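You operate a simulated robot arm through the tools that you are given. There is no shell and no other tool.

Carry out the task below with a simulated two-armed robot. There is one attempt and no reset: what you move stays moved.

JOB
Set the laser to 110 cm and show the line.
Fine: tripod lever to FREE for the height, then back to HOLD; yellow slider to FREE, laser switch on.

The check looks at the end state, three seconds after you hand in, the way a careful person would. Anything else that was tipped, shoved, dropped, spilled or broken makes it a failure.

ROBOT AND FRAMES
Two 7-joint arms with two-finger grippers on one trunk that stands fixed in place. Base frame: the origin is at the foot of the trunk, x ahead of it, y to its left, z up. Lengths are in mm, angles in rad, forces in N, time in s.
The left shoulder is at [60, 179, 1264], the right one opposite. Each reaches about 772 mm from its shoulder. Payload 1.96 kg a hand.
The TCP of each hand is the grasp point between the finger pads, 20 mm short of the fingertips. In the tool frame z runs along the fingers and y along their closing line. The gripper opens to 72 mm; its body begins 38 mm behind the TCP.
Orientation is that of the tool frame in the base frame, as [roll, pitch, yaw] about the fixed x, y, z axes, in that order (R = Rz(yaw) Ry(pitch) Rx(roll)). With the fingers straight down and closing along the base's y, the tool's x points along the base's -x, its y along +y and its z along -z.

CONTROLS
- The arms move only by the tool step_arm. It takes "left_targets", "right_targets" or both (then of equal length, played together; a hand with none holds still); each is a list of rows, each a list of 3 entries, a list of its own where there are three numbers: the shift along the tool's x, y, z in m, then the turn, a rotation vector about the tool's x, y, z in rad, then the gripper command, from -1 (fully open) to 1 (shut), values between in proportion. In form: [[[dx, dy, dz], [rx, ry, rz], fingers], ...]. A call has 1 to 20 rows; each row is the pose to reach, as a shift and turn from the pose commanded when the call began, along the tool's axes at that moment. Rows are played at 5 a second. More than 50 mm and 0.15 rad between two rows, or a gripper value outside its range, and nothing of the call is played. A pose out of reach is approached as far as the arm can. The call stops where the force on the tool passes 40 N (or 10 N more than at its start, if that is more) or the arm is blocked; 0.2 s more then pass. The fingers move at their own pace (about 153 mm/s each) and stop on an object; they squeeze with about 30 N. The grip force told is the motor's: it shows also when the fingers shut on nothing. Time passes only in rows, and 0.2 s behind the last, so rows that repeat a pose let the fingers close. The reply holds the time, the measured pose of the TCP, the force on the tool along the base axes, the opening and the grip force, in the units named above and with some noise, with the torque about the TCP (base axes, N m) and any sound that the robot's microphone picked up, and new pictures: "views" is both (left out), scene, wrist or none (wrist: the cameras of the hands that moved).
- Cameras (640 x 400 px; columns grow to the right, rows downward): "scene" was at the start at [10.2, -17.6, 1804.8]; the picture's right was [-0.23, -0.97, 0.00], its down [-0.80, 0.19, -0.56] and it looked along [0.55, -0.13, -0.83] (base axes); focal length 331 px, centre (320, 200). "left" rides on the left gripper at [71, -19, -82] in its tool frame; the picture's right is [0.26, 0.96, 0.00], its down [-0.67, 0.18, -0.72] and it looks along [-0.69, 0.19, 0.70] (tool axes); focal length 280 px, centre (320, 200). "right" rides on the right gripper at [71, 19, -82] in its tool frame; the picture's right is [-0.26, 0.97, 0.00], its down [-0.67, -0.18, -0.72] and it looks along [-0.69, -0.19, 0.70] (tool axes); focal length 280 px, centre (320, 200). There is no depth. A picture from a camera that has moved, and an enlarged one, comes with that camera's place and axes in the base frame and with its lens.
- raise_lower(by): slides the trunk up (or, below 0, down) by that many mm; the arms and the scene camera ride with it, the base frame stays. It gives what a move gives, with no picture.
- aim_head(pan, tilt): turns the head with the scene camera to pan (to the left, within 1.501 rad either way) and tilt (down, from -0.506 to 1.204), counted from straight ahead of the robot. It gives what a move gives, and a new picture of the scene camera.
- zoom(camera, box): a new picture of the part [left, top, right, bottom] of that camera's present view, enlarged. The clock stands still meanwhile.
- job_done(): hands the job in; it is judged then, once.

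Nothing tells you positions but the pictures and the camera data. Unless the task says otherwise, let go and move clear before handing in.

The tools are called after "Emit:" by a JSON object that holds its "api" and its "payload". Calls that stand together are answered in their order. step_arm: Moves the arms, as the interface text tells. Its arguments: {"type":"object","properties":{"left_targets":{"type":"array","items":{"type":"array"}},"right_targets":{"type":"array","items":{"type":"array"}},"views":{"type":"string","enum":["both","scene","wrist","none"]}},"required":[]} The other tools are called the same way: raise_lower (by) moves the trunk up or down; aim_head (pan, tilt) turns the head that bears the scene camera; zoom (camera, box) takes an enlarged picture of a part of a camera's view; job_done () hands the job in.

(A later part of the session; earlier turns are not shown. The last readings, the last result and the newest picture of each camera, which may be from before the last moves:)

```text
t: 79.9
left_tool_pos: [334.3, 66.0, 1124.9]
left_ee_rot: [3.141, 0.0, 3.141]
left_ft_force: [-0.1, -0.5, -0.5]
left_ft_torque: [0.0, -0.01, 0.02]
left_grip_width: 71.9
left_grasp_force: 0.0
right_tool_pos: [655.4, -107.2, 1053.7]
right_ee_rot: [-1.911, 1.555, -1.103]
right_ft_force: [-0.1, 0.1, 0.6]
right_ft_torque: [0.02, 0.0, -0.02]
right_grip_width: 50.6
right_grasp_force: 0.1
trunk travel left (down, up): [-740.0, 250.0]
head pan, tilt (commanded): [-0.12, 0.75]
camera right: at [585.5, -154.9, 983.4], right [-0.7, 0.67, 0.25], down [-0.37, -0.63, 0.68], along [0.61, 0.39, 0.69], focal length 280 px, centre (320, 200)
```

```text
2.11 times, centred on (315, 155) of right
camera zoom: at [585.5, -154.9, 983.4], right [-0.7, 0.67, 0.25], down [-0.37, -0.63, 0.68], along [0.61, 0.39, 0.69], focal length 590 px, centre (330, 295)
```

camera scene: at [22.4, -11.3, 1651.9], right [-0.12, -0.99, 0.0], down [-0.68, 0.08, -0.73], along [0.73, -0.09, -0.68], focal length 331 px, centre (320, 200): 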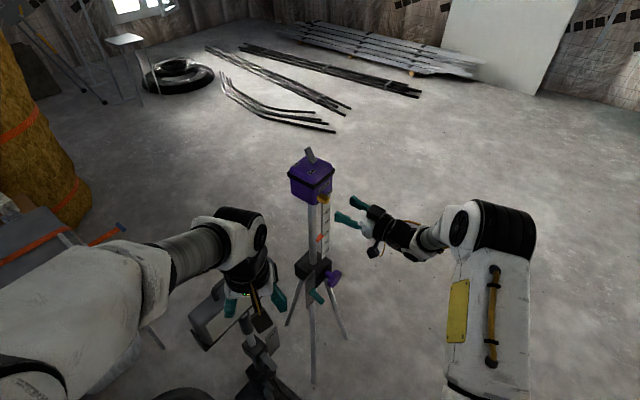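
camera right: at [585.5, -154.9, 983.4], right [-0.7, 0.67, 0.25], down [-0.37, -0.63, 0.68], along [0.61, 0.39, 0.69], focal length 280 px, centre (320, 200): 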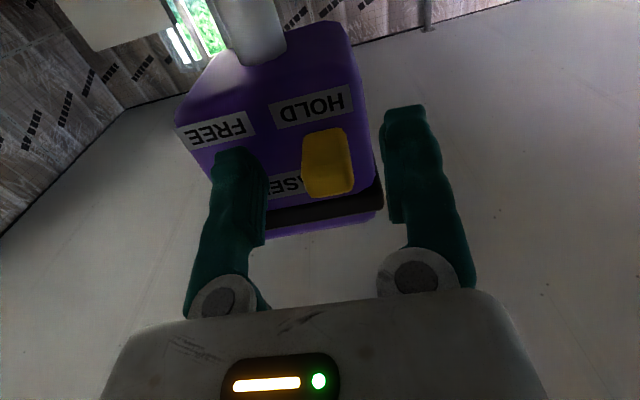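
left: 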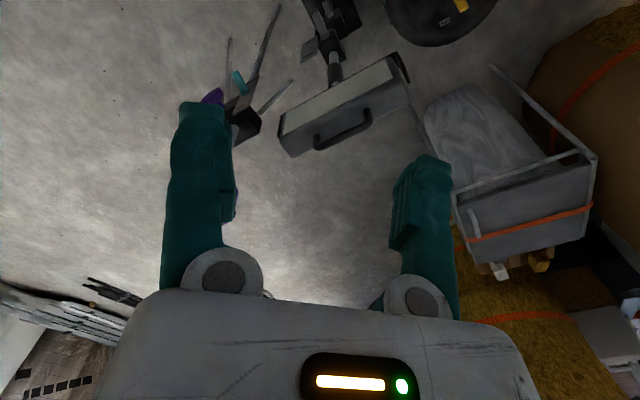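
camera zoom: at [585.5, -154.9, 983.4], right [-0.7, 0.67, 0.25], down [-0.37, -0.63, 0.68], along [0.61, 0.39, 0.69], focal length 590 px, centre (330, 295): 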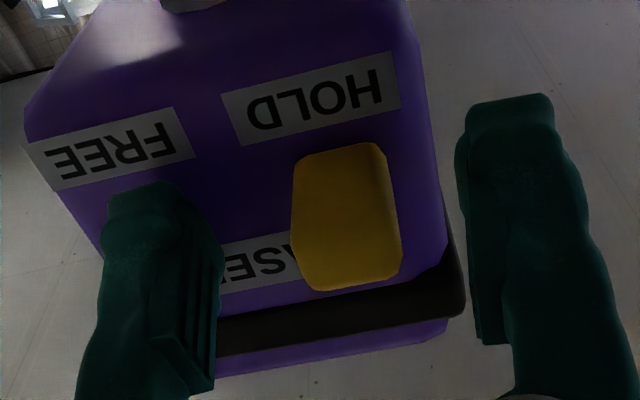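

The slider sits between the fingers. I'll move the hand sideways toward FREE in small steps so the near finger pushes it.

Emit:
{"api": "step_arm", "payload": {"right_targets": [[[0, -0.004, 0], [0, 0, 0], -0.4], [[0, -0.008, 0], [0, 0, 0], -0.4], [[0, -0.012, 0], [0, 0, 0], -0.4], [[0, -0.015, 0], [0, 0, 0], -0.4]], "views": "wrist"}}

Emit:
{"api": "zoom", "payload": {"camera": "scene", "box": [280, 150, 360, 220]}}

```text
t: 80.9
left_tool_pos: [333.1, 66.8, 1124.5]
left_ee_rot: [-3.141, 0.0, -3.141]
left_ft_force: [-0.2, -1.5, -0.8]
left_ft_torque: [0.0, -0.03, 0.05]
left_grip_width: 71.8
left_grasp_force: 0.1
right_tool_pos: [666.4, -117.9, 1054.2]
right_ee_rot: [-1.907, 1.555, -1.102]
right_ft_force: [-1.7, 1.9, -0.1]
right_ft_torque: [0.0, 0.01, -0.02]
right_grip_width: 51.2
right_grasp_force: 0.8
trunk travel left (down, up): [-740.0, 250.0]
head pan, tilt (commanded): [-0.12, 0.75]
camera right: at [596.5, -164.5, 983.5], right [-0.7, 0.67, 0.25], down [-0.37, -0.63, 0.68], along [0.61, 0.39, 0.69], focal length 280 px, centre (320, 200)
```

right: 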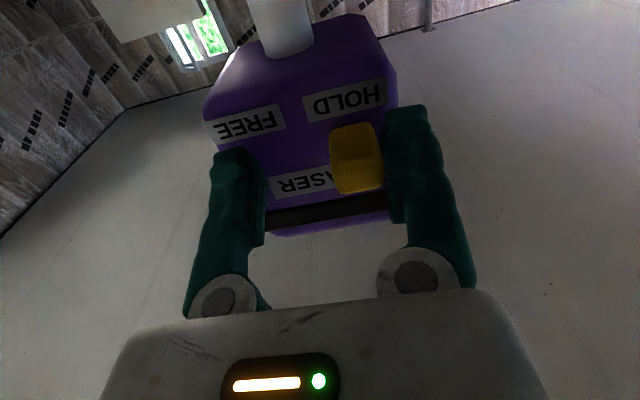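

```text
5.71 times, centred on (320, 185) of scene
camera zoom: at [22.8, -11.0, 1651.9], right [-0.12, -0.99, 0.0], down [-0.68, 0.08, -0.73], along [0.73, -0.09, -0.68], focal length 1890 px, centre (320, 286)
```

zoom: 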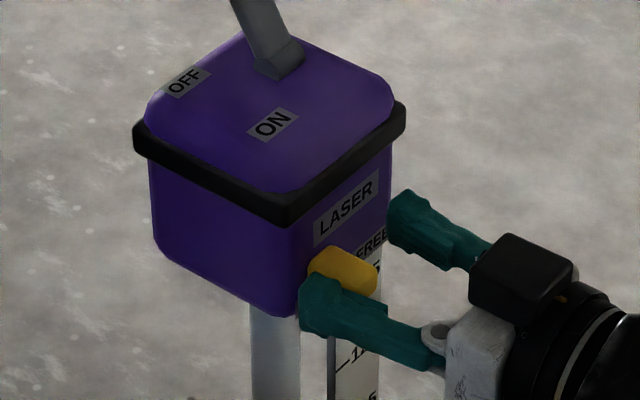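

Contact at about 2.5 N and the slider is starting to move; the head stays put. Continuing.

Emit:
{"api": "step_arm", "payload": {"right_targets": [[[0, -0.003, 0], [0, 0, 0], -0.4], [[0, -0.006, 0], [0, 0, 0], -0.4], [[0, -0.009, 0], [0, 0, 0], -0.4], [[0, -0.012, 0], [0, 0, 0], -0.4]], "views": "wrist"}}

Emit:
{"api": "zoom", "payload": {"camera": "scene", "box": [280, 150, 360, 220]}}

```text
t: 81.9
left_tool_pos: [332.8, 66.5, 1124.4]
left_ee_rot: [-3.14, 0.001, -3.141]
left_ft_force: [0.7, 0.4, 0.5]
left_ft_torque: [-0.01, 0.0, 0.01]
left_grip_width: 71.9
left_grasp_force: 0.0
right_tool_pos: [674.8, -124.9, 1053.9]
right_ee_rot: [-1.905, 1.554, -1.098]
right_ft_force: [-0.7, 0.7, -0.2]
right_ft_torque: [0.01, 0.0, -0.03]
right_grip_width: 51.1
right_grasp_force: 0.6
trunk travel left (down, up): [-740.0, 250.0]
head pan, tilt (commanded): [-0.12, 0.75]
camera right: at [604.8, -172.4, 983.5], right [-0.7, 0.67, 0.25], down [-0.37, -0.63, 0.68], along [0.61, 0.39, 0.69], focal length 280 px, centre (320, 200)
```

right: 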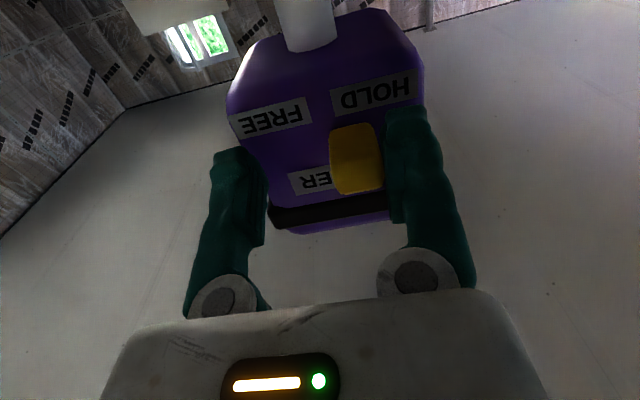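

```text
5.71 times, centred on (320, 185) of scene
camera zoom: at [22.6, -11.1, 1651.9], right [-0.12, -0.99, 0.0], down [-0.68, 0.08, -0.73], along [0.73, -0.09, -0.68], focal length 1890 px, centre (320, 286)
```

zoom: 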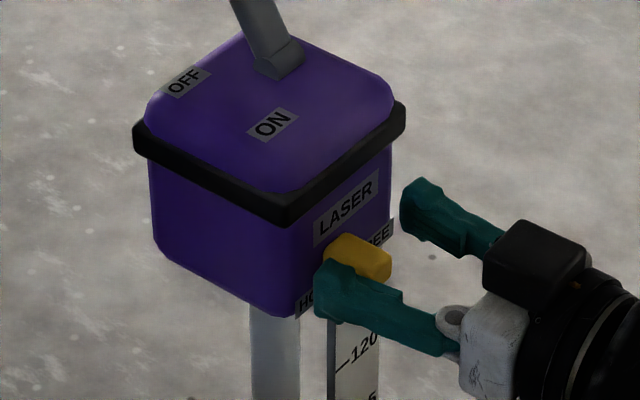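

The slider slides freely with about 1 N. I'll keep going toward FREE.

Emit:
{"api": "step_arm", "payload": {"right_targets": [[[0, -0.004, 0], [0, 0, 0], -0.4], [[0, -0.008, 0], [0, 0, 0], -0.4], [[0, -0.012, 0], [0, 0, 0], -0.4], [[0, -0.015, 0], [0, 0, 0], -0.4], [[0, -0.018, 0], [0, 0, 0], -0.4]], "views": "wrist"}}

Emit:
{"api": "zoom", "payload": {"camera": "scene", "box": [280, 150, 360, 220]}}

```text
t: 83.1
left_tool_pos: [333.6, 66.6, 1124.7]
left_ee_rot: [-3.14, 0.001, 3.141]
left_ft_force: [0.3, -0.2, 0.2]
left_ft_torque: [0.01, -0.01, -0.02]
left_grip_width: 71.7
left_grasp_force: 0.1
right_tool_pos: [687.5, -138.5, 1054.6]
right_ee_rot: [-1.871, 1.554, -1.066]
right_ft_force: [-0.5, 1.5, -0.5]
right_ft_torque: [0.02, 0.02, -0.04]
right_grip_width: 51.0
right_grasp_force: 0.4
trunk travel left (down, up): [-740.0, 250.0]
head pan, tilt (commanded): [-0.12, 0.75]
camera right: at [617.8, -186.3, 984.0], right [-0.7, 0.67, 0.25], down [-0.37, -0.63, 0.68], along [0.61, 0.39, 0.69], focal length 280 px, centre (320, 200)
```

right: 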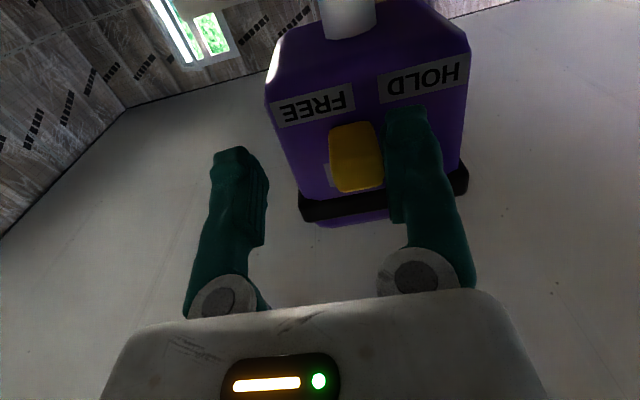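

```text
5.71 times, centred on (320, 185) of scene
camera zoom: at [22.9, -11.2, 1651.9], right [-0.12, -0.99, 0.0], down [-0.68, 0.08, -0.73], along [0.73, -0.09, -0.68], focal length 1890 px, centre (320, 286)
```

zoom: 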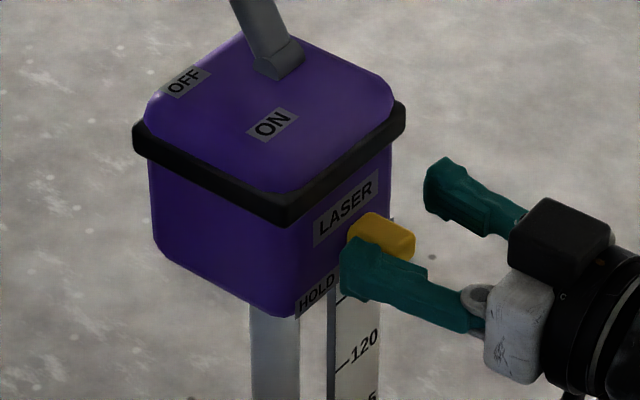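

Emit:
{"api": "step_arm", "payload": {"right_targets": [[[0, -0.002, 0], [0, 0, 0], -0.4], [[0, -0.004, 0], [0, 0, 0], -0.4], [[0, -0.006, 0], [0, 0, 0], -0.4]], "views": "wrist"}}

```text
t: 83.9
left_tool_pos: [332.6, 65.0, 1125.1]
left_ee_rot: [-3.141, 0.0, -3.141]
left_ft_force: [0.0, 0.4, -0.6]
left_ft_torque: [0.0, 0.03, -0.01]
left_grip_width: 72.1
left_grasp_force: 0.0
right_tool_pos: [692.0, -141.7, 1054.7]
right_ee_rot: [-1.896, 1.553, -1.088]
right_ft_force: [-0.4, 0.3, 1.0]
right_ft_torque: [0.02, 0.02, 0.01]
right_grip_width: 50.9
right_grasp_force: 0.4
trunk travel left (down, up): [-740.0, 250.0]
head pan, tilt (commanded): [-0.12, 0.75]
camera right: at [621.7, -190.4, 983.9], right [-0.7, 0.67, 0.25], down [-0.37, -0.63, 0.68], along [0.61, 0.39, 0.69], focal length 280 px, centre (320, 200)
```

right: 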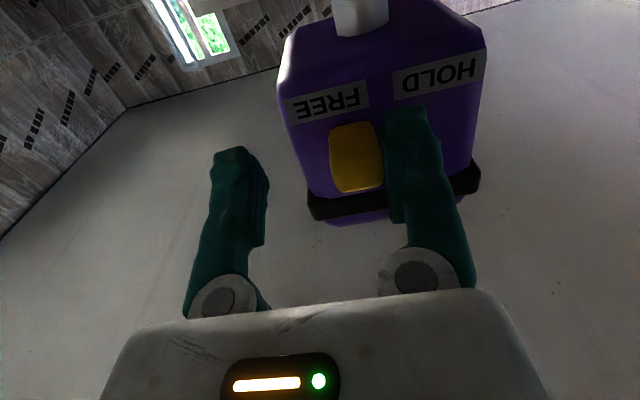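

Emit:
{"api": "step_arm", "payload": {"right_targets": [[[0, -0.002, 0], [0, 0, 0], -0.4], [[0, -0.004, 0], [0, 0, 0], -0.4]], "views": "wrist"}}

Emit:
{"api": "zoom", "payload": {"camera": "scene", "box": [280, 150, 360, 220]}}

```text
t: 84.5
left_tool_pos: [333.8, 65.9, 1123.6]
left_ee_rot: [-3.141, 0.0, 3.141]
left_ft_force: [0.2, 0.1, 0.5]
left_ft_torque: [-0.01, 0.0, -0.01]
left_grip_width: 71.9
left_grasp_force: 0.1
right_tool_pos: [694.1, -145.4, 1054.2]
right_ee_rot: [-1.878, 1.553, -1.072]
right_ft_force: [0.4, -0.3, -0.4]
right_ft_torque: [0.01, -0.02, 0.01]
right_grip_width: 50.8
right_grasp_force: 0.2
trunk travel left (down, up): [-740.0, 250.0]
head pan, tilt (commanded): [-0.12, 0.75]
camera right: at [624.9, -193.1, 984.1], right [-0.7, 0.67, 0.25], down [-0.37, -0.63, 0.68], along [0.61, 0.38, 0.69], focal length 280 px, centre (320, 200)
```

right: 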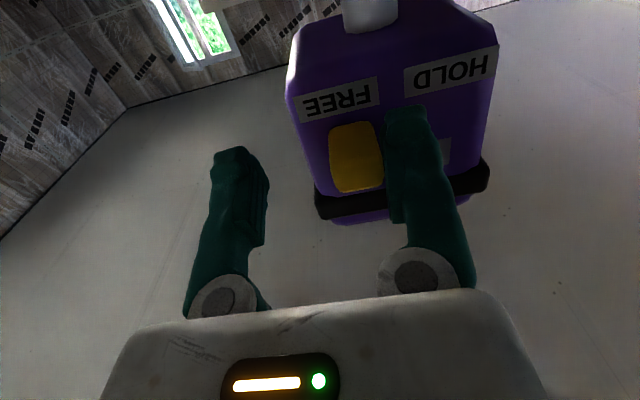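

```text
5.71 times, centred on (320, 185) of scene
camera zoom: at [22.8, -11.2, 1651.9], right [-0.12, -0.99, 0.0], down [-0.68, 0.08, -0.73], along [0.73, -0.09, -0.68], focal length 1890 px, centre (320, 286)
```

zoom: 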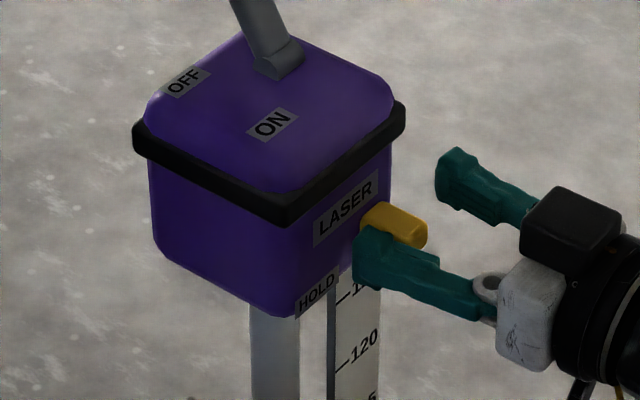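

The slider now sits at the FREE label. I'll nudge a little further in 2 mm steps to find its end stop, watching the force.

Emit:
{"api": "step_arm", "payload": {"right_targets": [[[0, -0.001, 0], [0, 0, 0], -0.4], [[0, -0.002, 0], [0, 0, 0], -0.4]], "views": "none"}}

Emit:
{"api": "step_arm", "payload": {"right_targets": [[[0, -0.001, 0], [0, 0, 0], -0.4], [[0, -0.002, 0], [0, 0, 0], -0.4]], "views": "wrist"}}

```text
t: 85.1
left_tool_pos: [332.6, 66.3, 1125.2]
left_ee_rot: [3.141, 0.0, -3.141]
left_ft_force: [-0.1, -0.6, -0.5]
left_ft_torque: [0.0, 0.01, 0.03]
left_grip_width: 72.1
left_grasp_force: 0.1
right_tool_pos: [695.8, -146.6, 1053.7]
right_ee_rot: [-1.907, 1.554, -1.1]
right_ft_force: [-1.1, 1.6, -0.9]
right_ft_torque: [0.01, -0.03, 0.03]
right_grip_width: 50.9
right_grasp_force: 0.4
trunk travel left (down, up): [-740.0, 250.0]
head pan, tilt (commanded): [-0.12, 0.75]
```

```text
t: 85.7
left_tool_pos: [331.5, 66.0, 1124.2]
left_ee_rot: [3.141, -0.001, -3.141]
left_ft_force: [-0.1, -0.1, 0.1]
left_ft_torque: [-0.03, -0.01, 0.02]
left_grip_width: 72.0
left_grasp_force: 0.1
right_tool_pos: [697.3, -148.3, 1054.3]
right_ee_rot: [-1.871, 1.554, -1.065]
right_ft_force: [-2.1, 0.1, 0.7]
right_ft_torque: [0.01, -0.01, -0.02]
right_grip_width: 51.7
right_grasp_force: 0.8
trunk travel left (down, up): [-740.0, 250.0]
head pan, tilt (commanded): [-0.12, 0.75]
camera right: at [627.6, -195.5, 984.3], right [-0.7, 0.67, 0.25], down [-0.37, -0.63, 0.68], along [0.61, 0.39, 0.69], focal length 280 px, centre (320, 200)
```

right: 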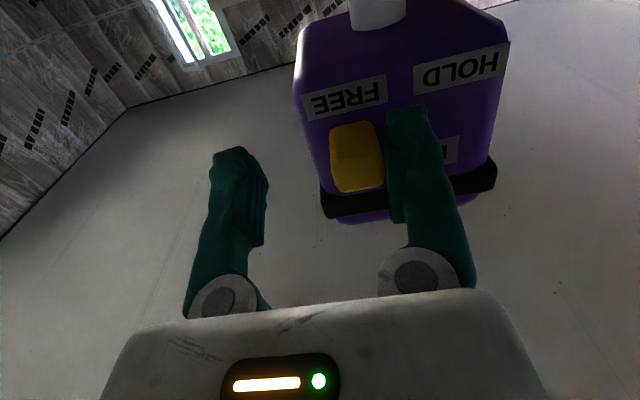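

Emit:
{"api": "step_arm", "payload": {"right_targets": [[[0, -0.001, 0], [0, 0, 0], -0.4], [[0, -0.002, 0], [0, 0, 0], -0.4]], "views": "wrist"}}

Emit:
{"api": "zoom", "payload": {"camera": "scene", "box": [280, 150, 360, 220]}}

```text
t: 86.3
left_tool_pos: [331.5, 66.8, 1123.5]
left_ee_rot: [3.14, 0.001, 3.141]
left_ft_force: [1.0, -0.4, 0.2]
left_ft_torque: [0.02, -0.01, 0.01]
left_grip_width: 72.0
left_grasp_force: 0.0
right_tool_pos: [699.2, -148.1, 1054.7]
right_ee_rot: [-1.919, 1.554, -1.111]
right_ft_force: [-8.2, 3.2, -2.5]
right_ft_torque: [-0.05, 0.01, 0.06]
right_grip_width: 54.5
right_grasp_force: 2.7
trunk travel left (down, up): [-740.0, 250.0]
head pan, tilt (commanded): [-0.12, 0.75]
camera right: at [628.9, -196.2, 984.5], right [-0.7, 0.67, 0.25], down [-0.37, -0.63, 0.68], along [0.61, 0.39, 0.69], focal length 280 px, centre (320, 200)
```

right: 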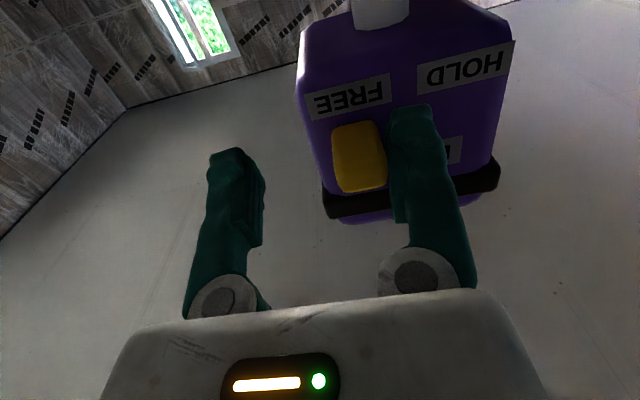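

```text
5.71 times, centred on (320, 185) of scene
camera zoom: at [21.3, -10.5, 1651.9], right [-0.12, -0.99, 0.0], down [-0.68, 0.08, -0.73], along [0.73, -0.09, -0.68], focal length 1890 px, centre (320, 286)
```

zoom: 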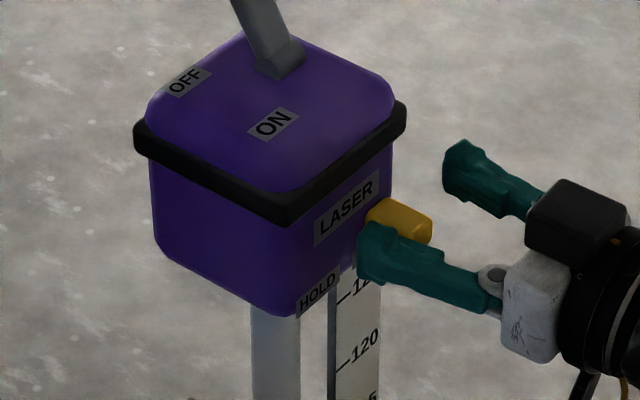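

The slider has reached its stop at FREE. I'll back the finger away from it and withdraw straight out.

Emit:
{"api": "step_arm", "payload": {"right_targets": [[[0, 0.004, 0], [0, 0, 0], -0.4], [[0, 0.01, 0], [0, 0, 0], -0.4], [[0, 0.01, -0.02], [0, 0, 0], -0.4], [[0, 0.01, -0.045], [0, 0, 0], -0.4], [[0, 0.01, -0.07], [0, 0, 0], -0.4], [[0, 0.01, -0.1], [0, 0, 0], -0.4], [[0, 0.01, -0.12], [0, 0, 0], -0.4]], "views": "both"}}

Emit:
{"api": "zoom", "payload": {"camera": "scene", "box": [280, 140, 360, 220]}}

Emit:
{"api": "zoom", "payload": {"camera": "right", "box": [250, 0, 410, 140]}}

```text
t: 87.9
left_tool_pos: [332.7, 66.5, 1124.3]
left_ee_rot: [-3.141, 0.0, 3.141]
left_ft_force: [0.0, -0.2, 0.4]
left_ft_torque: [-0.01, 0.01, 0.03]
left_grip_width: 71.9
left_grasp_force: 0.1
right_tool_pos: [609.7, -228.9, 1055.5]
right_ee_rot: [-1.873, 1.554, -1.066]
right_ft_force: [-0.5, -0.5, 1.3]
right_ft_torque: [-0.01, 0.0, -0.02]
right_grip_width: 50.3
right_grasp_force: 0.0
trunk travel left (down, up): [-740.0, 250.0]
head pan, tilt (commanded): [-0.12, 0.75]
camera scene: at [22.6, -11.5, 1651.9], right [-0.12, -0.99, 0.0], down [-0.68, 0.08, -0.73], along [0.73, -0.09, -0.68], focal length 331 px, centre (320, 200)
camera right: at [539.6, -276.8, 984.8], right [-0.7, 0.67, 0.25], down [-0.37, -0.63, 0.68], along [0.61, 0.39, 0.69], focal length 280 px, centre (320, 200)
```

scene: 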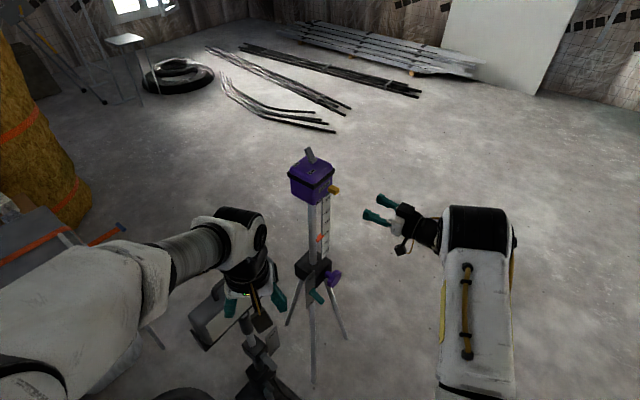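
right: 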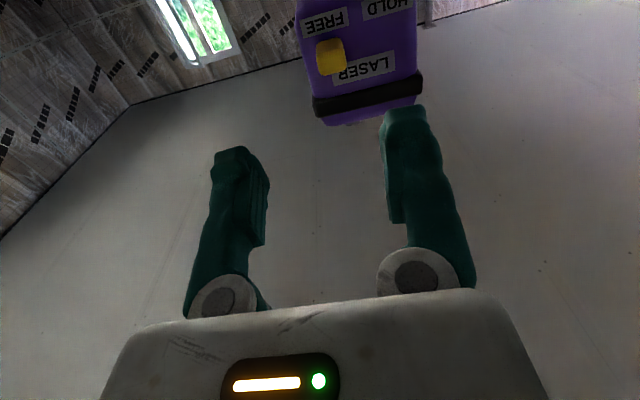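

```text
5.00 times, centred on (320, 180) of scene
camera zoom: at [22.6, -11.5, 1651.9], right [-0.12, -0.99, 0.0], down [-0.68, 0.08, -0.73], along [0.73, -0.09, -0.68], focal length 1654 px, centre (320, 300)
```

zoom: 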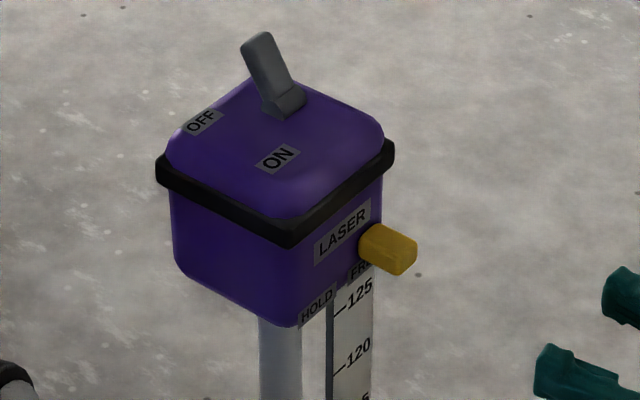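

```text
2.86 times, centred on (330, 70) of right
camera zoom: at [539.6, -276.8, 984.8], right [-0.7, 0.67, 0.25], down [-0.37, -0.63, 0.68], along [0.61, 0.39, 0.69], focal length 801 px, centre (291, 571)
```

zoom: 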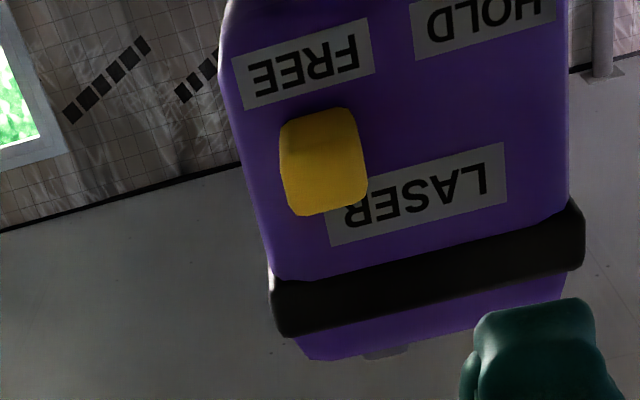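

The slider is clearly at FREE. Now the toggle on top: it leans to OFF, away from the robot, with its tip near (743, −65, 1163). I'll raise the trunk fully, test the reach well above the head, then come down using the trunk.

Emit:
{"api": "raise_lower", "payload": {"by": 250}}

Emit:
{"api": "step_arm", "payload": {"right_targets": [[[0.0055, 0.0023, 0.02], [0, 0.0763, 0], -0.3], [[0.011, 0.0046, 0.04], [0, 0.1525, 0], -0.3], [[0.0166, 0.0068, 0.06], [0, 0.2288, 0], -0.3], [[0.0221, 0.0091, 0.08], [0, 0.305, 0], -0.3], [[0.0276, 0.0114, 0.1], [0, 0.3813, 0], -0.3], [[0.0331, 0.0137, 0.12], [0, 0.4575, 0], -0.3], [[0.0387, 0.0159, 0.135], [0, 0.5338, 0], -0.3], [[0.0442, 0.0182, 0.15], [0, 0.61, 0], -0.3], [[0.0442, 0.0182, 0.15], [0, 0.61, 0], -0.3]], "views": "both"}}

```text
t: 90.5
left_tool_pos: [333.3, 65.4, 1375.5]
left_ee_rot: [-3.141, 0.002, 3.142]
left_ft_force: [0.2, 1.0, 0.1]
left_ft_torque: [0.01, -0.01, -0.03]
left_grip_width: 72.2
left_grasp_force: 0.1
right_tool_pos: [610.5, -227.8, 1305.8]
right_ee_rot: [-1.903, 1.553, -1.096]
right_ft_force: [0.2, 0.5, -0.3]
right_ft_torque: [0.0, 0.04, -0.01]
right_grip_width: 50.6
right_grasp_force: 0.0
trunk travel left (down, up): [-990.0, 0.0]
head pan, tilt (commanded): [-0.12, 0.75]
```

```text
t: 92.5
left_tool_pos: [333.6, 66.9, 1375.4]
left_ee_rot: [3.142, 0.0, -3.141]
left_ft_force: [0.6, -0.2, -0.3]
left_ft_torque: [0.01, -0.02, -0.01]
left_grip_width: 71.8
left_grasp_force: 0.0
right_tool_pos: [699.7, -107.9, 1260.8]
right_ee_rot: [-3.112, 0.954, -2.312]
right_ft_force: [0.3, -0.4, -0.1]
right_ft_torque: [0.0, -0.01, 0.03]
right_grip_width: 46.8
right_grasp_force: 0.0
trunk travel left (down, up): [-990.0, 0.0]
head pan, tilt (commanded): [-0.12, 0.75]
camera scene: at [23.0, -11.6, 1901.9], right [-0.12, -0.99, 0.0], down [-0.68, 0.08, -0.73], along [0.73, -0.09, -0.68], focal length 331 px, centre (320, 200)
camera right: at [612.8, -173.8, 1249.0], right [-0.59, 0.78, 0.2], down [-0.01, -0.26, 0.97], along [0.8, 0.57, 0.16], focal length 280 px, centre (320, 200)
```

scene: 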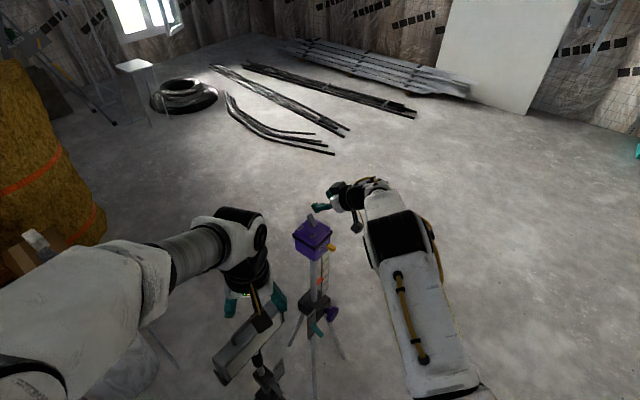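
right: 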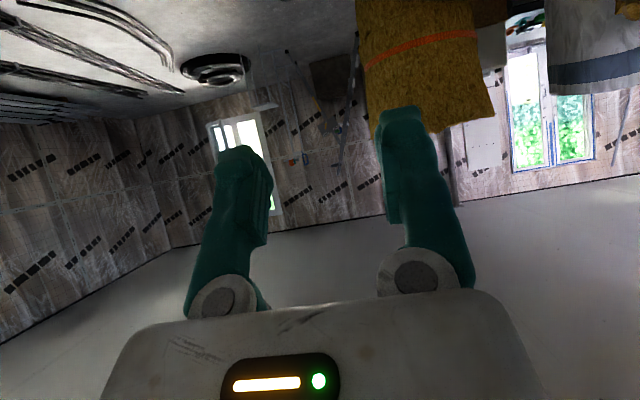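

The arm follows exactly so far. I'll go the last 48 mm to directly above the toggle, still 10 cm over it.

Emit:
{"api": "step_arm", "payload": {"right_targets": [[[-0.0068, -0.0003, 0.01], [0, 0, 0], -0.3], [[-0.0136, -0.0007, 0.0199], [0, 0, 0], -0.3], [[-0.0204, -0.001, 0.0299], [0, 0, 0], -0.3], [[-0.0272, -0.0013, 0.0398], [0, 0, 0], -0.3], [[-0.0272, -0.0013, 0.0398], [0, 0, 0], -0.3]], "views": "both"}}

Emit:
{"api": "zoom", "payload": {"camera": "scene", "box": [270, 160, 390, 270]}}

```text
t: 93.7
left_tool_pos: [333.1, 65.8, 1373.5]
left_ee_rot: [-3.141, -0.001, -3.14]
left_ft_force: [0.2, -0.7, -0.3]
left_ft_torque: [0.02, 0.01, 0.01]
left_grip_width: 71.7
left_grasp_force: 0.0
right_tool_pos: [735.1, -75.2, 1257.9]
right_ee_rot: [-3.114, 0.955, -2.312]
right_ft_force: [0.4, 0.0, 0.7]
right_ft_torque: [-0.01, 0.03, 0.02]
right_grip_width: 46.7
right_grasp_force: 0.0
trunk travel left (down, up): [-990.0, 0.0]
head pan, tilt (commanded): [-0.12, 0.75]
camera scene: at [23.0, -11.3, 1901.9], right [-0.12, -0.99, 0.0], down [-0.68, 0.08, -0.73], along [0.73, -0.09, -0.68], focal length 331 px, centre (320, 200)
camera right: at [647.9, -140.8, 1247.9], right [-0.59, 0.78, 0.2], down [-0.01, -0.26, 0.97], along [0.8, 0.57, 0.16], focal length 280 px, centre (320, 200)
```

scene: 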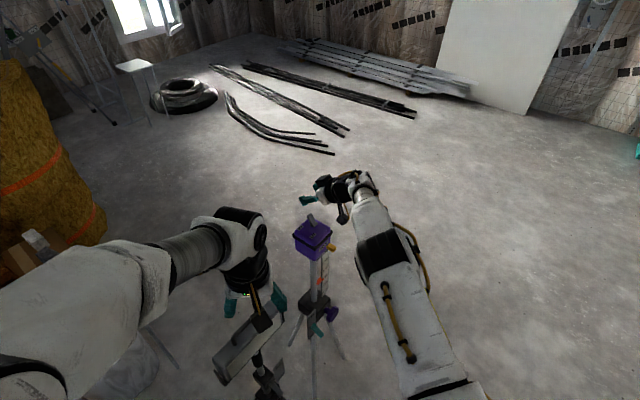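
right: 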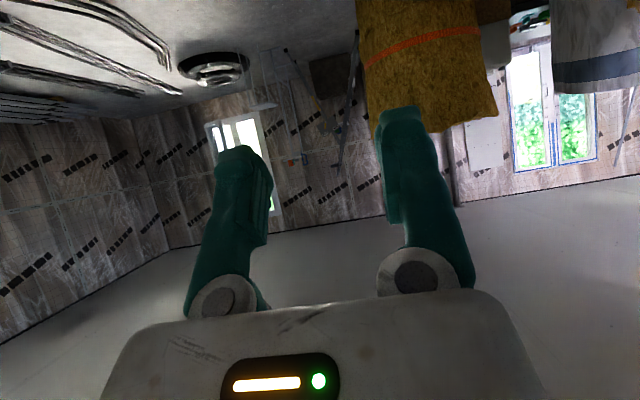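

```text
3.64 times, centred on (330, 215) of scene
camera zoom: at [23.0, -11.3, 1901.9], right [-0.12, -0.99, 0.0], down [-0.68, 0.08, -0.73], along [0.73, -0.09, -0.68], focal length 1203 px, centre (284, 146)
```

zoom: 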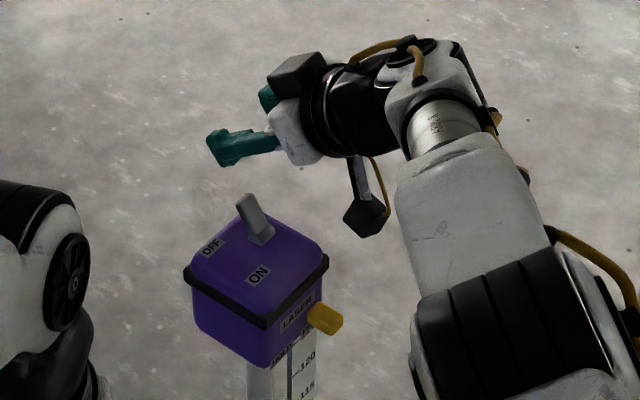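

Reach is fine here, 10 cm above the toggle. I'll lower the trunk 60 mm, leaving the fingers just above the toggle's top, and check the alignment.

Emit:
{"api": "raise_lower", "payload": {"by": -60}}

Emit:
{"api": "zoom", "payload": {"camera": "right", "box": [0, 0, 640, 400]}}

Emit:
{"api": "zoom", "payload": {"camera": "scene", "box": [270, 150, 370, 240]}}

```text
t: 94.7
left_tool_pos: [334.0, 66.8, 1314.7]
left_ee_rot: [3.141, -0.002, 3.141]
left_ft_force: [0.5, 1.3, 0.2]
left_ft_torque: [0.03, 0.03, -0.01]
left_grip_width: 72.1
left_grasp_force: 0.1
right_tool_pos: [737.1, -76.1, 1199.3]
right_ee_rot: [-3.112, 0.953, -2.312]
right_ft_force: [-0.2, 0.5, -0.3]
right_ft_torque: [0.0, 0.01, 0.05]
right_grip_width: 46.6
right_grasp_force: 0.1
trunk travel left (down, up): [-930.0, 60.0]
head pan, tilt (commanded): [-0.12, 0.75]
```

```text
1.00 times, centred on (320, 200) of right (not enlarged: the box is as wide or as high as the picture)
camera zoom: at [647.7, -140.8, 1188.2], right [-0.59, 0.78, 0.2], down [-0.01, -0.26, 0.97], along [0.8, 0.57, 0.16], focal length 280 px, centre (320, 200)
```

zoom: 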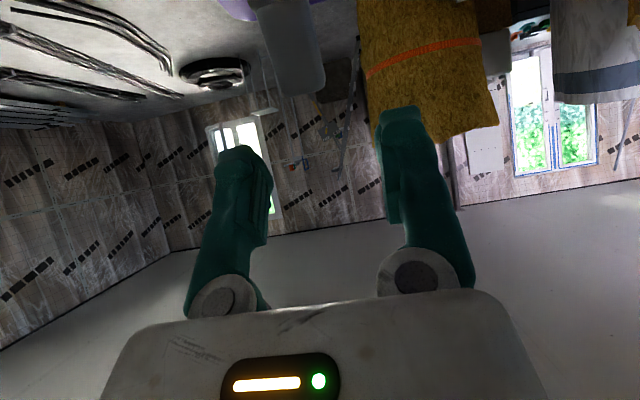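

```text
4.44 times, centred on (320, 195) of scene
camera zoom: at [22.8, -11.2, 1841.9], right [-0.12, -0.99, 0.0], down [-0.68, 0.08, -0.73], along [0.73, -0.09, -0.68], focal length 1470 px, centre (320, 222)
```

zoom: 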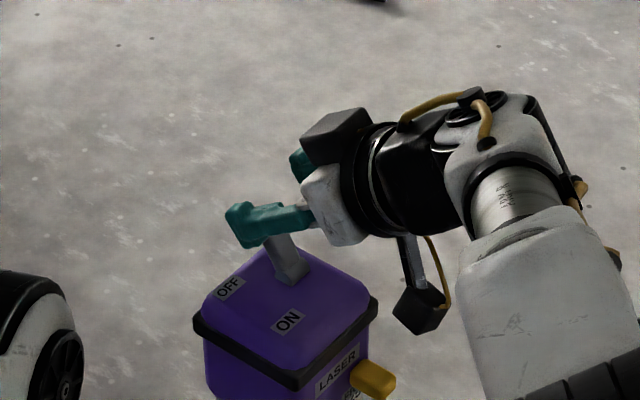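

Emit:
{"api": "zoom", "payload": {"camera": "right", "box": [220, 0, 420, 125]}}

```text
3.20 times, centred on (320, 62) of right
camera zoom: at [647.7, -140.8, 1188.2], right [-0.59, 0.78, 0.2], down [-0.01, -0.26, 0.97], along [0.8, 0.57, 0.16], focal length 897 px, centre (320, 640)
```

zoom: 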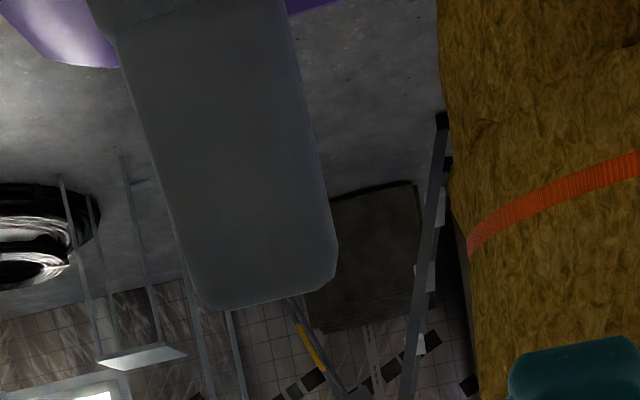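

The toggle is a paddle about 20 mm wide, nicely centred between the fingers. I'll lower the last 38 mm so the finger pads straddle its upper half.

Emit:
{"api": "raise_lower", "payload": {"by": -25}}

Emit:
{"api": "zoom", "payload": {"camera": "right", "box": [160, 0, 480, 200]}}

Emit:
{"api": "zoom", "payload": {"camera": "scene", "box": [270, 150, 370, 240]}}

```text
t: 95.4
left_tool_pos: [333.0, 66.3, 1289.3]
left_ee_rot: [3.14, 0.0, 3.141]
left_ft_force: [0.7, -0.5, -0.6]
left_ft_torque: [0.0, -0.03, 0.01]
left_grip_width: 71.9
left_grasp_force: 0.1
right_tool_pos: [735.1, -75.2, 1174.0]
right_ee_rot: [-3.113, 0.955, -2.312]
right_ft_force: [0.6, -1.1, -0.1]
right_ft_torque: [0.0, 0.02, -0.03]
right_grip_width: 46.8
right_grasp_force: 0.2
trunk travel left (down, up): [-905.0, 85.0]
head pan, tilt (commanded): [-0.12, 0.75]
```

```text
2.00 times, centred on (320, 100) of right
camera zoom: at [647.8, -140.8, 1163.0], right [-0.59, 0.78, 0.2], down [-0.01, -0.26, 0.97], along [0.8, 0.57, 0.16], focal length 561 px, centre (320, 400)
```

zoom: 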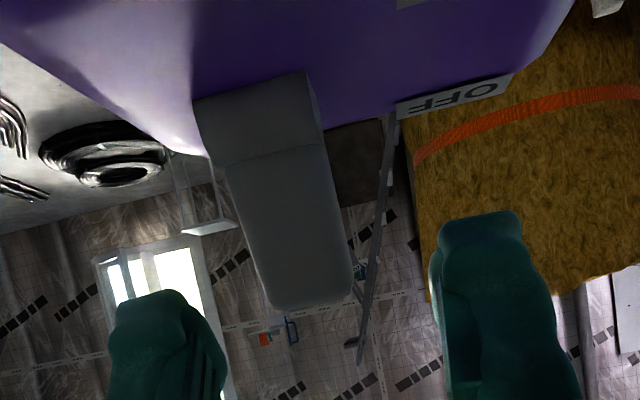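

```text
4.44 times, centred on (320, 195) of scene
camera zoom: at [22.9, -11.2, 1816.9], right [-0.12, -0.99, 0.0], down [-0.68, 0.08, -0.73], along [0.73, -0.09, -0.68], focal length 1470 px, centre (320, 222)
```

zoom: 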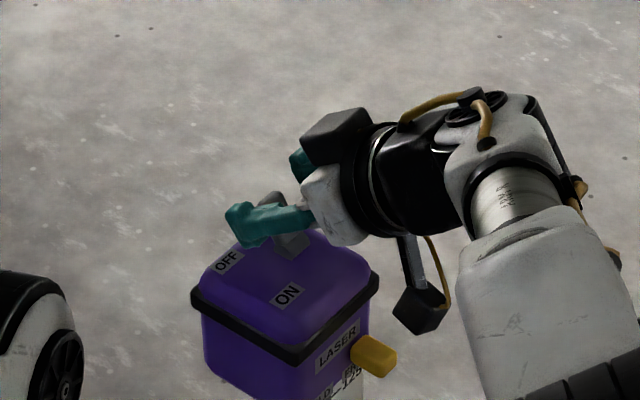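

Emit:
{"api": "raise_lower", "payload": {"by": -12}}

Emit:
{"api": "zoom", "payload": {"camera": "right", "box": [160, 0, 480, 200]}}

Emit:
{"api": "zoom", "payload": {"camera": "scene", "box": [280, 170, 350, 230]}}

```text
t: 96.0
left_tool_pos: [333.1, 66.6, 1277.7]
left_ee_rot: [3.141, 0.001, 3.14]
left_ft_force: [-0.7, 0.9, 0.4]
left_ft_torque: [0.05, 0.0, -0.02]
left_grip_width: 72.0
left_grasp_force: 0.1
right_tool_pos: [736.5, -75.8, 1162.5]
right_ee_rot: [-3.112, 0.955, -2.313]
right_ft_force: [-0.3, -0.1, -0.1]
right_ft_torque: [0.0, -0.01, -0.01]
right_grip_width: 46.9
right_grasp_force: 0.1
trunk travel left (down, up): [-893.0, 97.0]
head pan, tilt (commanded): [-0.12, 0.75]
```

```text
2.00 times, centred on (320, 100) of right
camera zoom: at [647.9, -140.8, 1150.9], right [-0.59, 0.78, 0.2], down [-0.01, -0.26, 0.97], along [0.8, 0.57, 0.16], focal length 561 px, centre (320, 400)
```

zoom: 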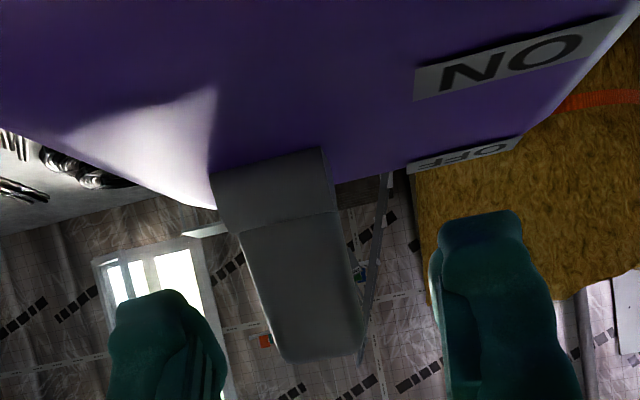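

```text
6.67 times, centred on (315, 200) of scene
camera zoom: at [23.2, -11.3, 1804.8], right [-0.12, -0.99, 0.0], down [-0.68, 0.08, -0.73], along [0.73, -0.09, -0.68], focal length 2205 px, centre (353, 200)
```

zoom: 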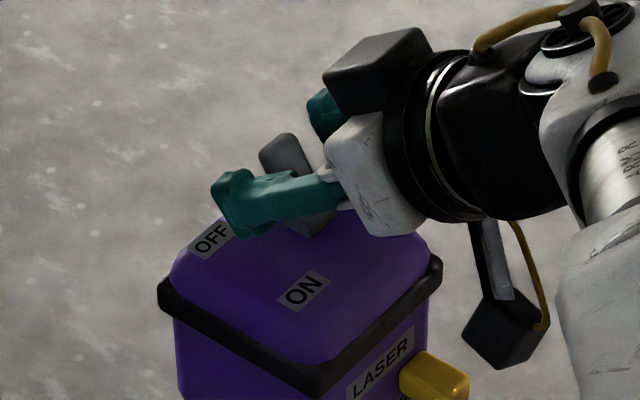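

The paddle is between the pads. I'll shift 1.5 mm to centre it and close the fingers gradually, watching for side force.

Emit:
{"api": "step_arm", "payload": {"right_targets": [[[0, -0.0014, 0], [0, 0, 0], 0.0], [[0, -0.0014, 0], [0, 0, 0], 0.15], [[0, -0.0014, 0], [0, 0, 0], 0.25], [[0, -0.0014, 0], [0, 0, 0], 0.33], [[0, -0.0014, 0], [0, 0, 0], 0.33]], "views": "none"}}

Emit:
{"api": "zoom", "payload": {"camera": "right", "box": [160, 0, 480, 200]}}

```text
t: 97.2
left_tool_pos: [333.7, 66.4, 1277.7]
left_ee_rot: [3.141, 0.0, 3.14]
left_ft_force: [0.0, -0.6, -0.2]
left_ft_torque: [-0.01, -0.01, 0.0]
left_grip_width: 71.9
left_grasp_force: 0.0
right_tool_pos: [736.8, -76.1, 1161.8]
right_ee_rot: [-3.112, 0.955, -2.313]
right_ft_force: [-0.8, -0.7, 0.5]
right_ft_torque: [0.01, 0.01, -0.05]
right_grip_width: 24.2
right_grasp_force: 0.0
trunk travel left (down, up): [-893.0, 97.0]
head pan, tilt (commanded): [-0.12, 0.75]
```

```text
2.00 times, centred on (320, 100) of right
camera zoom: at [648.8, -141.6, 1151.2], right [-0.59, 0.78, 0.2], down [-0.01, -0.26, 0.97], along [0.8, 0.57, 0.16], focal length 561 px, centre (320, 400)
```

zoom: 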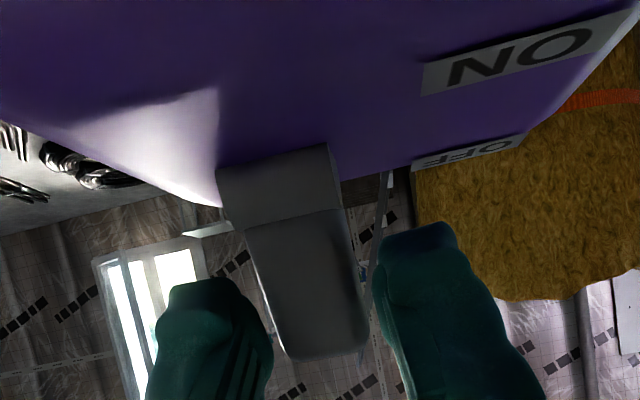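

Emit:
{"api": "step_arm", "payload": {"right_targets": [[[0, 0, 0], [0, 0, 0], 0.4], [[0, 0, 0], [0, 0, 0], 0.45], [[0, 0, 0], [0, 0, 0], 0.5], [[0, 0, 0], [0, 0, 0], 0.5]], "views": "none"}}

```text
t: 98.2
left_tool_pos: [333.5, 65.9, 1277.1]
left_ee_rot: [-3.141, 0.0, -3.14]
left_ft_force: [-0.6, -0.7, -1.0]
left_ft_torque: [0.0, 0.0, -0.01]
left_grip_width: 72.1
left_grasp_force: 0.1
right_tool_pos: [737.7, -75.1, 1162.1]
right_ee_rot: [-3.114, 0.955, -2.313]
right_ft_force: [1.2, -1.4, 0.9]
right_ft_torque: [0.13, 0.12, -0.15]
right_grip_width: 19.4
right_grasp_force: 39.7
trunk travel left (down, up): [-893.0, 97.0]
head pan, tilt (commanded): [-0.12, 0.75]
```

The paddle is gripped evenly at 19.4 mm with almost no side force. Now I'll pull it toward ON along its arc in small steps.

Emit:
{"api": "step_arm", "payload": {"right_targets": [[[0.0002, 0, -0.0022], [0, 0, 0], 0.5], [[0.0004, 0, -0.0044], [0, 0, 0], 0.5], [[0.001, 0, -0.0065], [0, 0, 0], 0.5]], "views": "none"}}

Emit:
{"api": "zoom", "payload": {"camera": "scene", "box": [280, 170, 350, 230]}}

Emit:
{"api": "zoom", "payload": {"camera": "right", "box": [160, 0, 480, 200]}}

```text
t: 99.0
left_tool_pos: [339.1, 70.5, 1275.7]
left_ee_rot: [-3.137, -0.004, -3.141]
left_ft_force: [0.6, 0.8, 0.0]
left_ft_torque: [-0.02, -0.01, 0.03]
left_grip_width: 72.1
left_grasp_force: 0.1
right_tool_pos: [737.0, -76.6, 1161.9]
right_ee_rot: [-3.115, 0.952, -2.313]
right_ft_force: [20.1, 13.8, -4.7]
right_ft_torque: [0.59, -0.44, -0.17]
right_grip_width: 19.2
right_grasp_force: 40.2
trunk travel left (down, up): [-893.0, 97.0]
head pan, tilt (commanded): [-0.12, 0.75]
```

```text
6.67 times, centred on (315, 200) of scene
camera zoom: at [30.7, -6.1, 1804.8], right [-0.12, -0.99, 0.0], down [-0.68, 0.08, -0.73], along [0.72, -0.09, -0.69], focal length 2205 px, centre (353, 200)
```

zoom: 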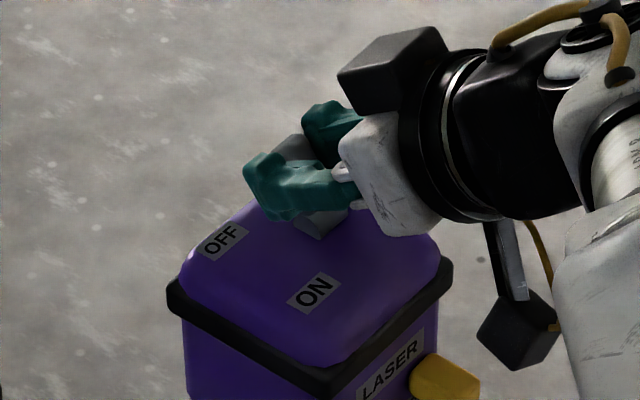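

```text
2.00 times, centred on (320, 100) of right
camera zoom: at [648.6, -142.2, 1151.9], right [-0.59, 0.78, 0.2], down [-0.01, -0.26, 0.97], along [0.8, 0.57, 0.16], focal length 561 px, centre (320, 400)
```

zoom: 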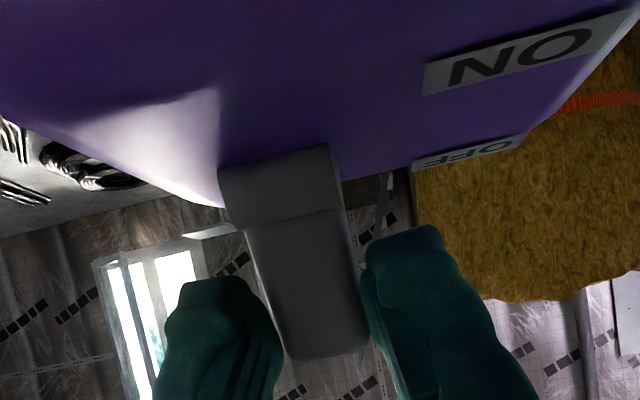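

The paddle did not turn: the pull reached about 24 N because my tight pinch stops it from pivoting. I'll go back to remove the tension, then loosen the grip so it can rotate between the pads.

Emit:
{"api": "step_arm", "payload": {"right_targets": [[[-0.0006, 0, 0.0035], [0, 0, 0], 0.5], [[-0.001, 0, 0.0065], [0, 0, 0], 0.5], [[-0.001, 0, 0.0065], [0, 0, 0], 0.47], [[-0.001, 0, 0.0065], [0, 0, 0], 0.44], [[-0.001, 0, 0.0065], [0, 0, 0], 0.44]], "views": "none"}}

Emit:
{"api": "zoom", "payload": {"camera": "right", "box": [160, 0, 480, 200]}}

Emit:
{"api": "zoom", "payload": {"camera": "scene", "box": [280, 170, 350, 230]}}

```text
t: 100.2
left_tool_pos: [333.4, 66.5, 1277.3]
left_ee_rot: [3.14, 0.0, -3.141]
left_ft_force: [0.0, -0.1, -0.1]
left_ft_torque: [0.0, 0.03, -0.02]
left_grip_width: 72.0
left_grasp_force: 0.2
right_tool_pos: [736.3, -77.0, 1161.8]
right_ee_rot: [-3.115, 0.956, -2.312]
right_ft_force: [-0.3, -1.6, -0.2]
right_ft_torque: [0.02, 0.0, 0.01]
right_grip_width: 20.7
right_grasp_force: 0.6
trunk travel left (down, up): [-893.0, 97.0]
head pan, tilt (commanded): [-0.12, 0.75]
```

```text
2.00 times, centred on (320, 100) of right
camera zoom: at [648.5, -142.0, 1151.2], right [-0.59, 0.78, 0.2], down [-0.01, -0.26, 0.97], along [0.8, 0.57, 0.16], focal length 561 px, centre (320, 400)
```

zoom: 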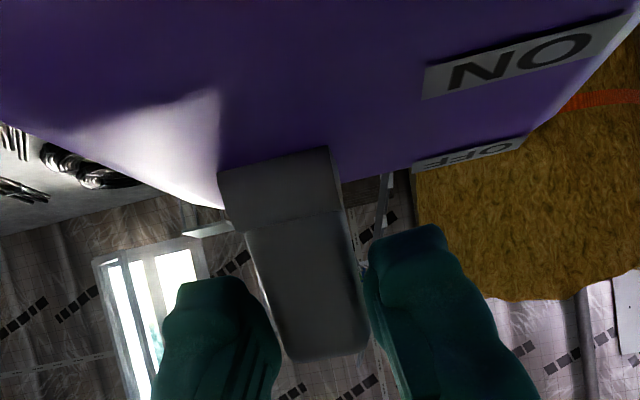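

```text
6.67 times, centred on (315, 200) of scene
camera zoom: at [23.2, -11.7, 1804.9], right [-0.12, -0.99, 0.0], down [-0.68, 0.08, -0.73], along [0.73, -0.09, -0.68], focal length 2205 px, centre (353, 200)
```

zoom: 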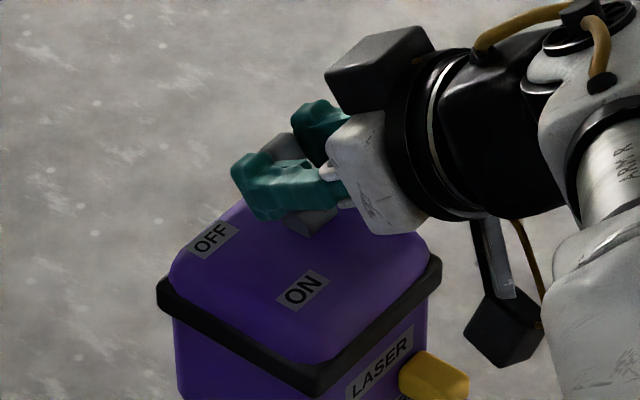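

Tension released and nothing has shifted. I'll grip moderately this time (around 10–15 N), so the pads can pull yet still let the paddle turn.

Emit:
{"api": "step_arm", "payload": {"right_targets": [[[0, 0, 0], [0, 0, 0], 0.455], [[0, 0, 0], [0, 0, 0], 0.46], [[0, 0, 0], [0, 0, 0], 0.465], [[0, 0, 0], [0, 0, 0], 0.465]], "views": "none"}}

```text
t: 101.2
left_tool_pos: [334.5, 65.4, 1277.5]
left_ee_rot: [-3.141, 0.0, -3.141]
left_ft_force: [0.9, -0.2, 0.2]
left_ft_torque: [0.01, 0.01, -0.01]
left_grip_width: 72.1
left_grasp_force: 0.1
right_tool_pos: [737.1, -77.7, 1161.4]
right_ee_rot: [-3.113, 0.954, -2.311]
right_ft_force: [0.9, -2.2, 0.6]
right_ft_torque: [-0.01, 0.02, -0.01]
right_grip_width: 20.2
right_grasp_force: 0.9
trunk travel left (down, up): [-893.0, 97.0]
head pan, tilt (commanded): [-0.12, 0.75]
```

Emit:
{"api": "step_arm", "payload": {"right_targets": [[[0, 0, 0], [0, 0, 0], 0.475], [[0, 0, 0], [0, 0, 0], 0.48], [[0, 0, 0], [0, 0, 0], 0.48]], "views": "none"}}

```text
t: 102.0
left_tool_pos: [332.7, 66.5, 1277.3]
left_ee_rot: [-3.141, -0.001, -3.141]
left_ft_force: [0.0, 0.0, 0.4]
left_ft_torque: [0.01, 0.0, 0.04]
left_grip_width: 72.3
left_grasp_force: 0.1
right_tool_pos: [735.7, -76.8, 1162.6]
right_ee_rot: [-3.112, 0.955, -2.311]
right_ft_force: [0.7, -1.8, -0.3]
right_ft_torque: [-0.03, -0.03, -0.02]
right_grip_width: 20.2
right_grasp_force: 1.0
trunk travel left (down, up): [-893.0, 97.0]
head pan, tilt (commanded): [-0.12, 0.75]
```

Emit:
{"api": "step_arm", "payload": {"right_targets": [[[0, 0, 0], [0, 0, 0], 0.49], [[0, 0, 0], [0, 0, 0], 0.49], [[0, 0, 0], [0, 0, 0], 0.49]], "views": "none"}}

```text
t: 102.8
left_tool_pos: [333.0, 65.9, 1276.6]
left_ee_rot: [3.141, 0.0, 3.141]
left_ft_force: [0.3, 0.5, 0.3]
left_ft_torque: [0.03, 0.0, -0.02]
left_grip_width: 71.9
left_grasp_force: 0.0
right_tool_pos: [736.2, -76.2, 1162.8]
right_ee_rot: [-3.114, 0.955, -2.313]
right_ft_force: [3.2, -2.4, 1.1]
right_ft_torque: [0.1, 0.07, -0.14]
right_grip_width: 19.5
right_grasp_force: 40.1
trunk travel left (down, up): [-893.0, 97.0]
head pan, tilt (commanded): [-0.12, 0.75]
```

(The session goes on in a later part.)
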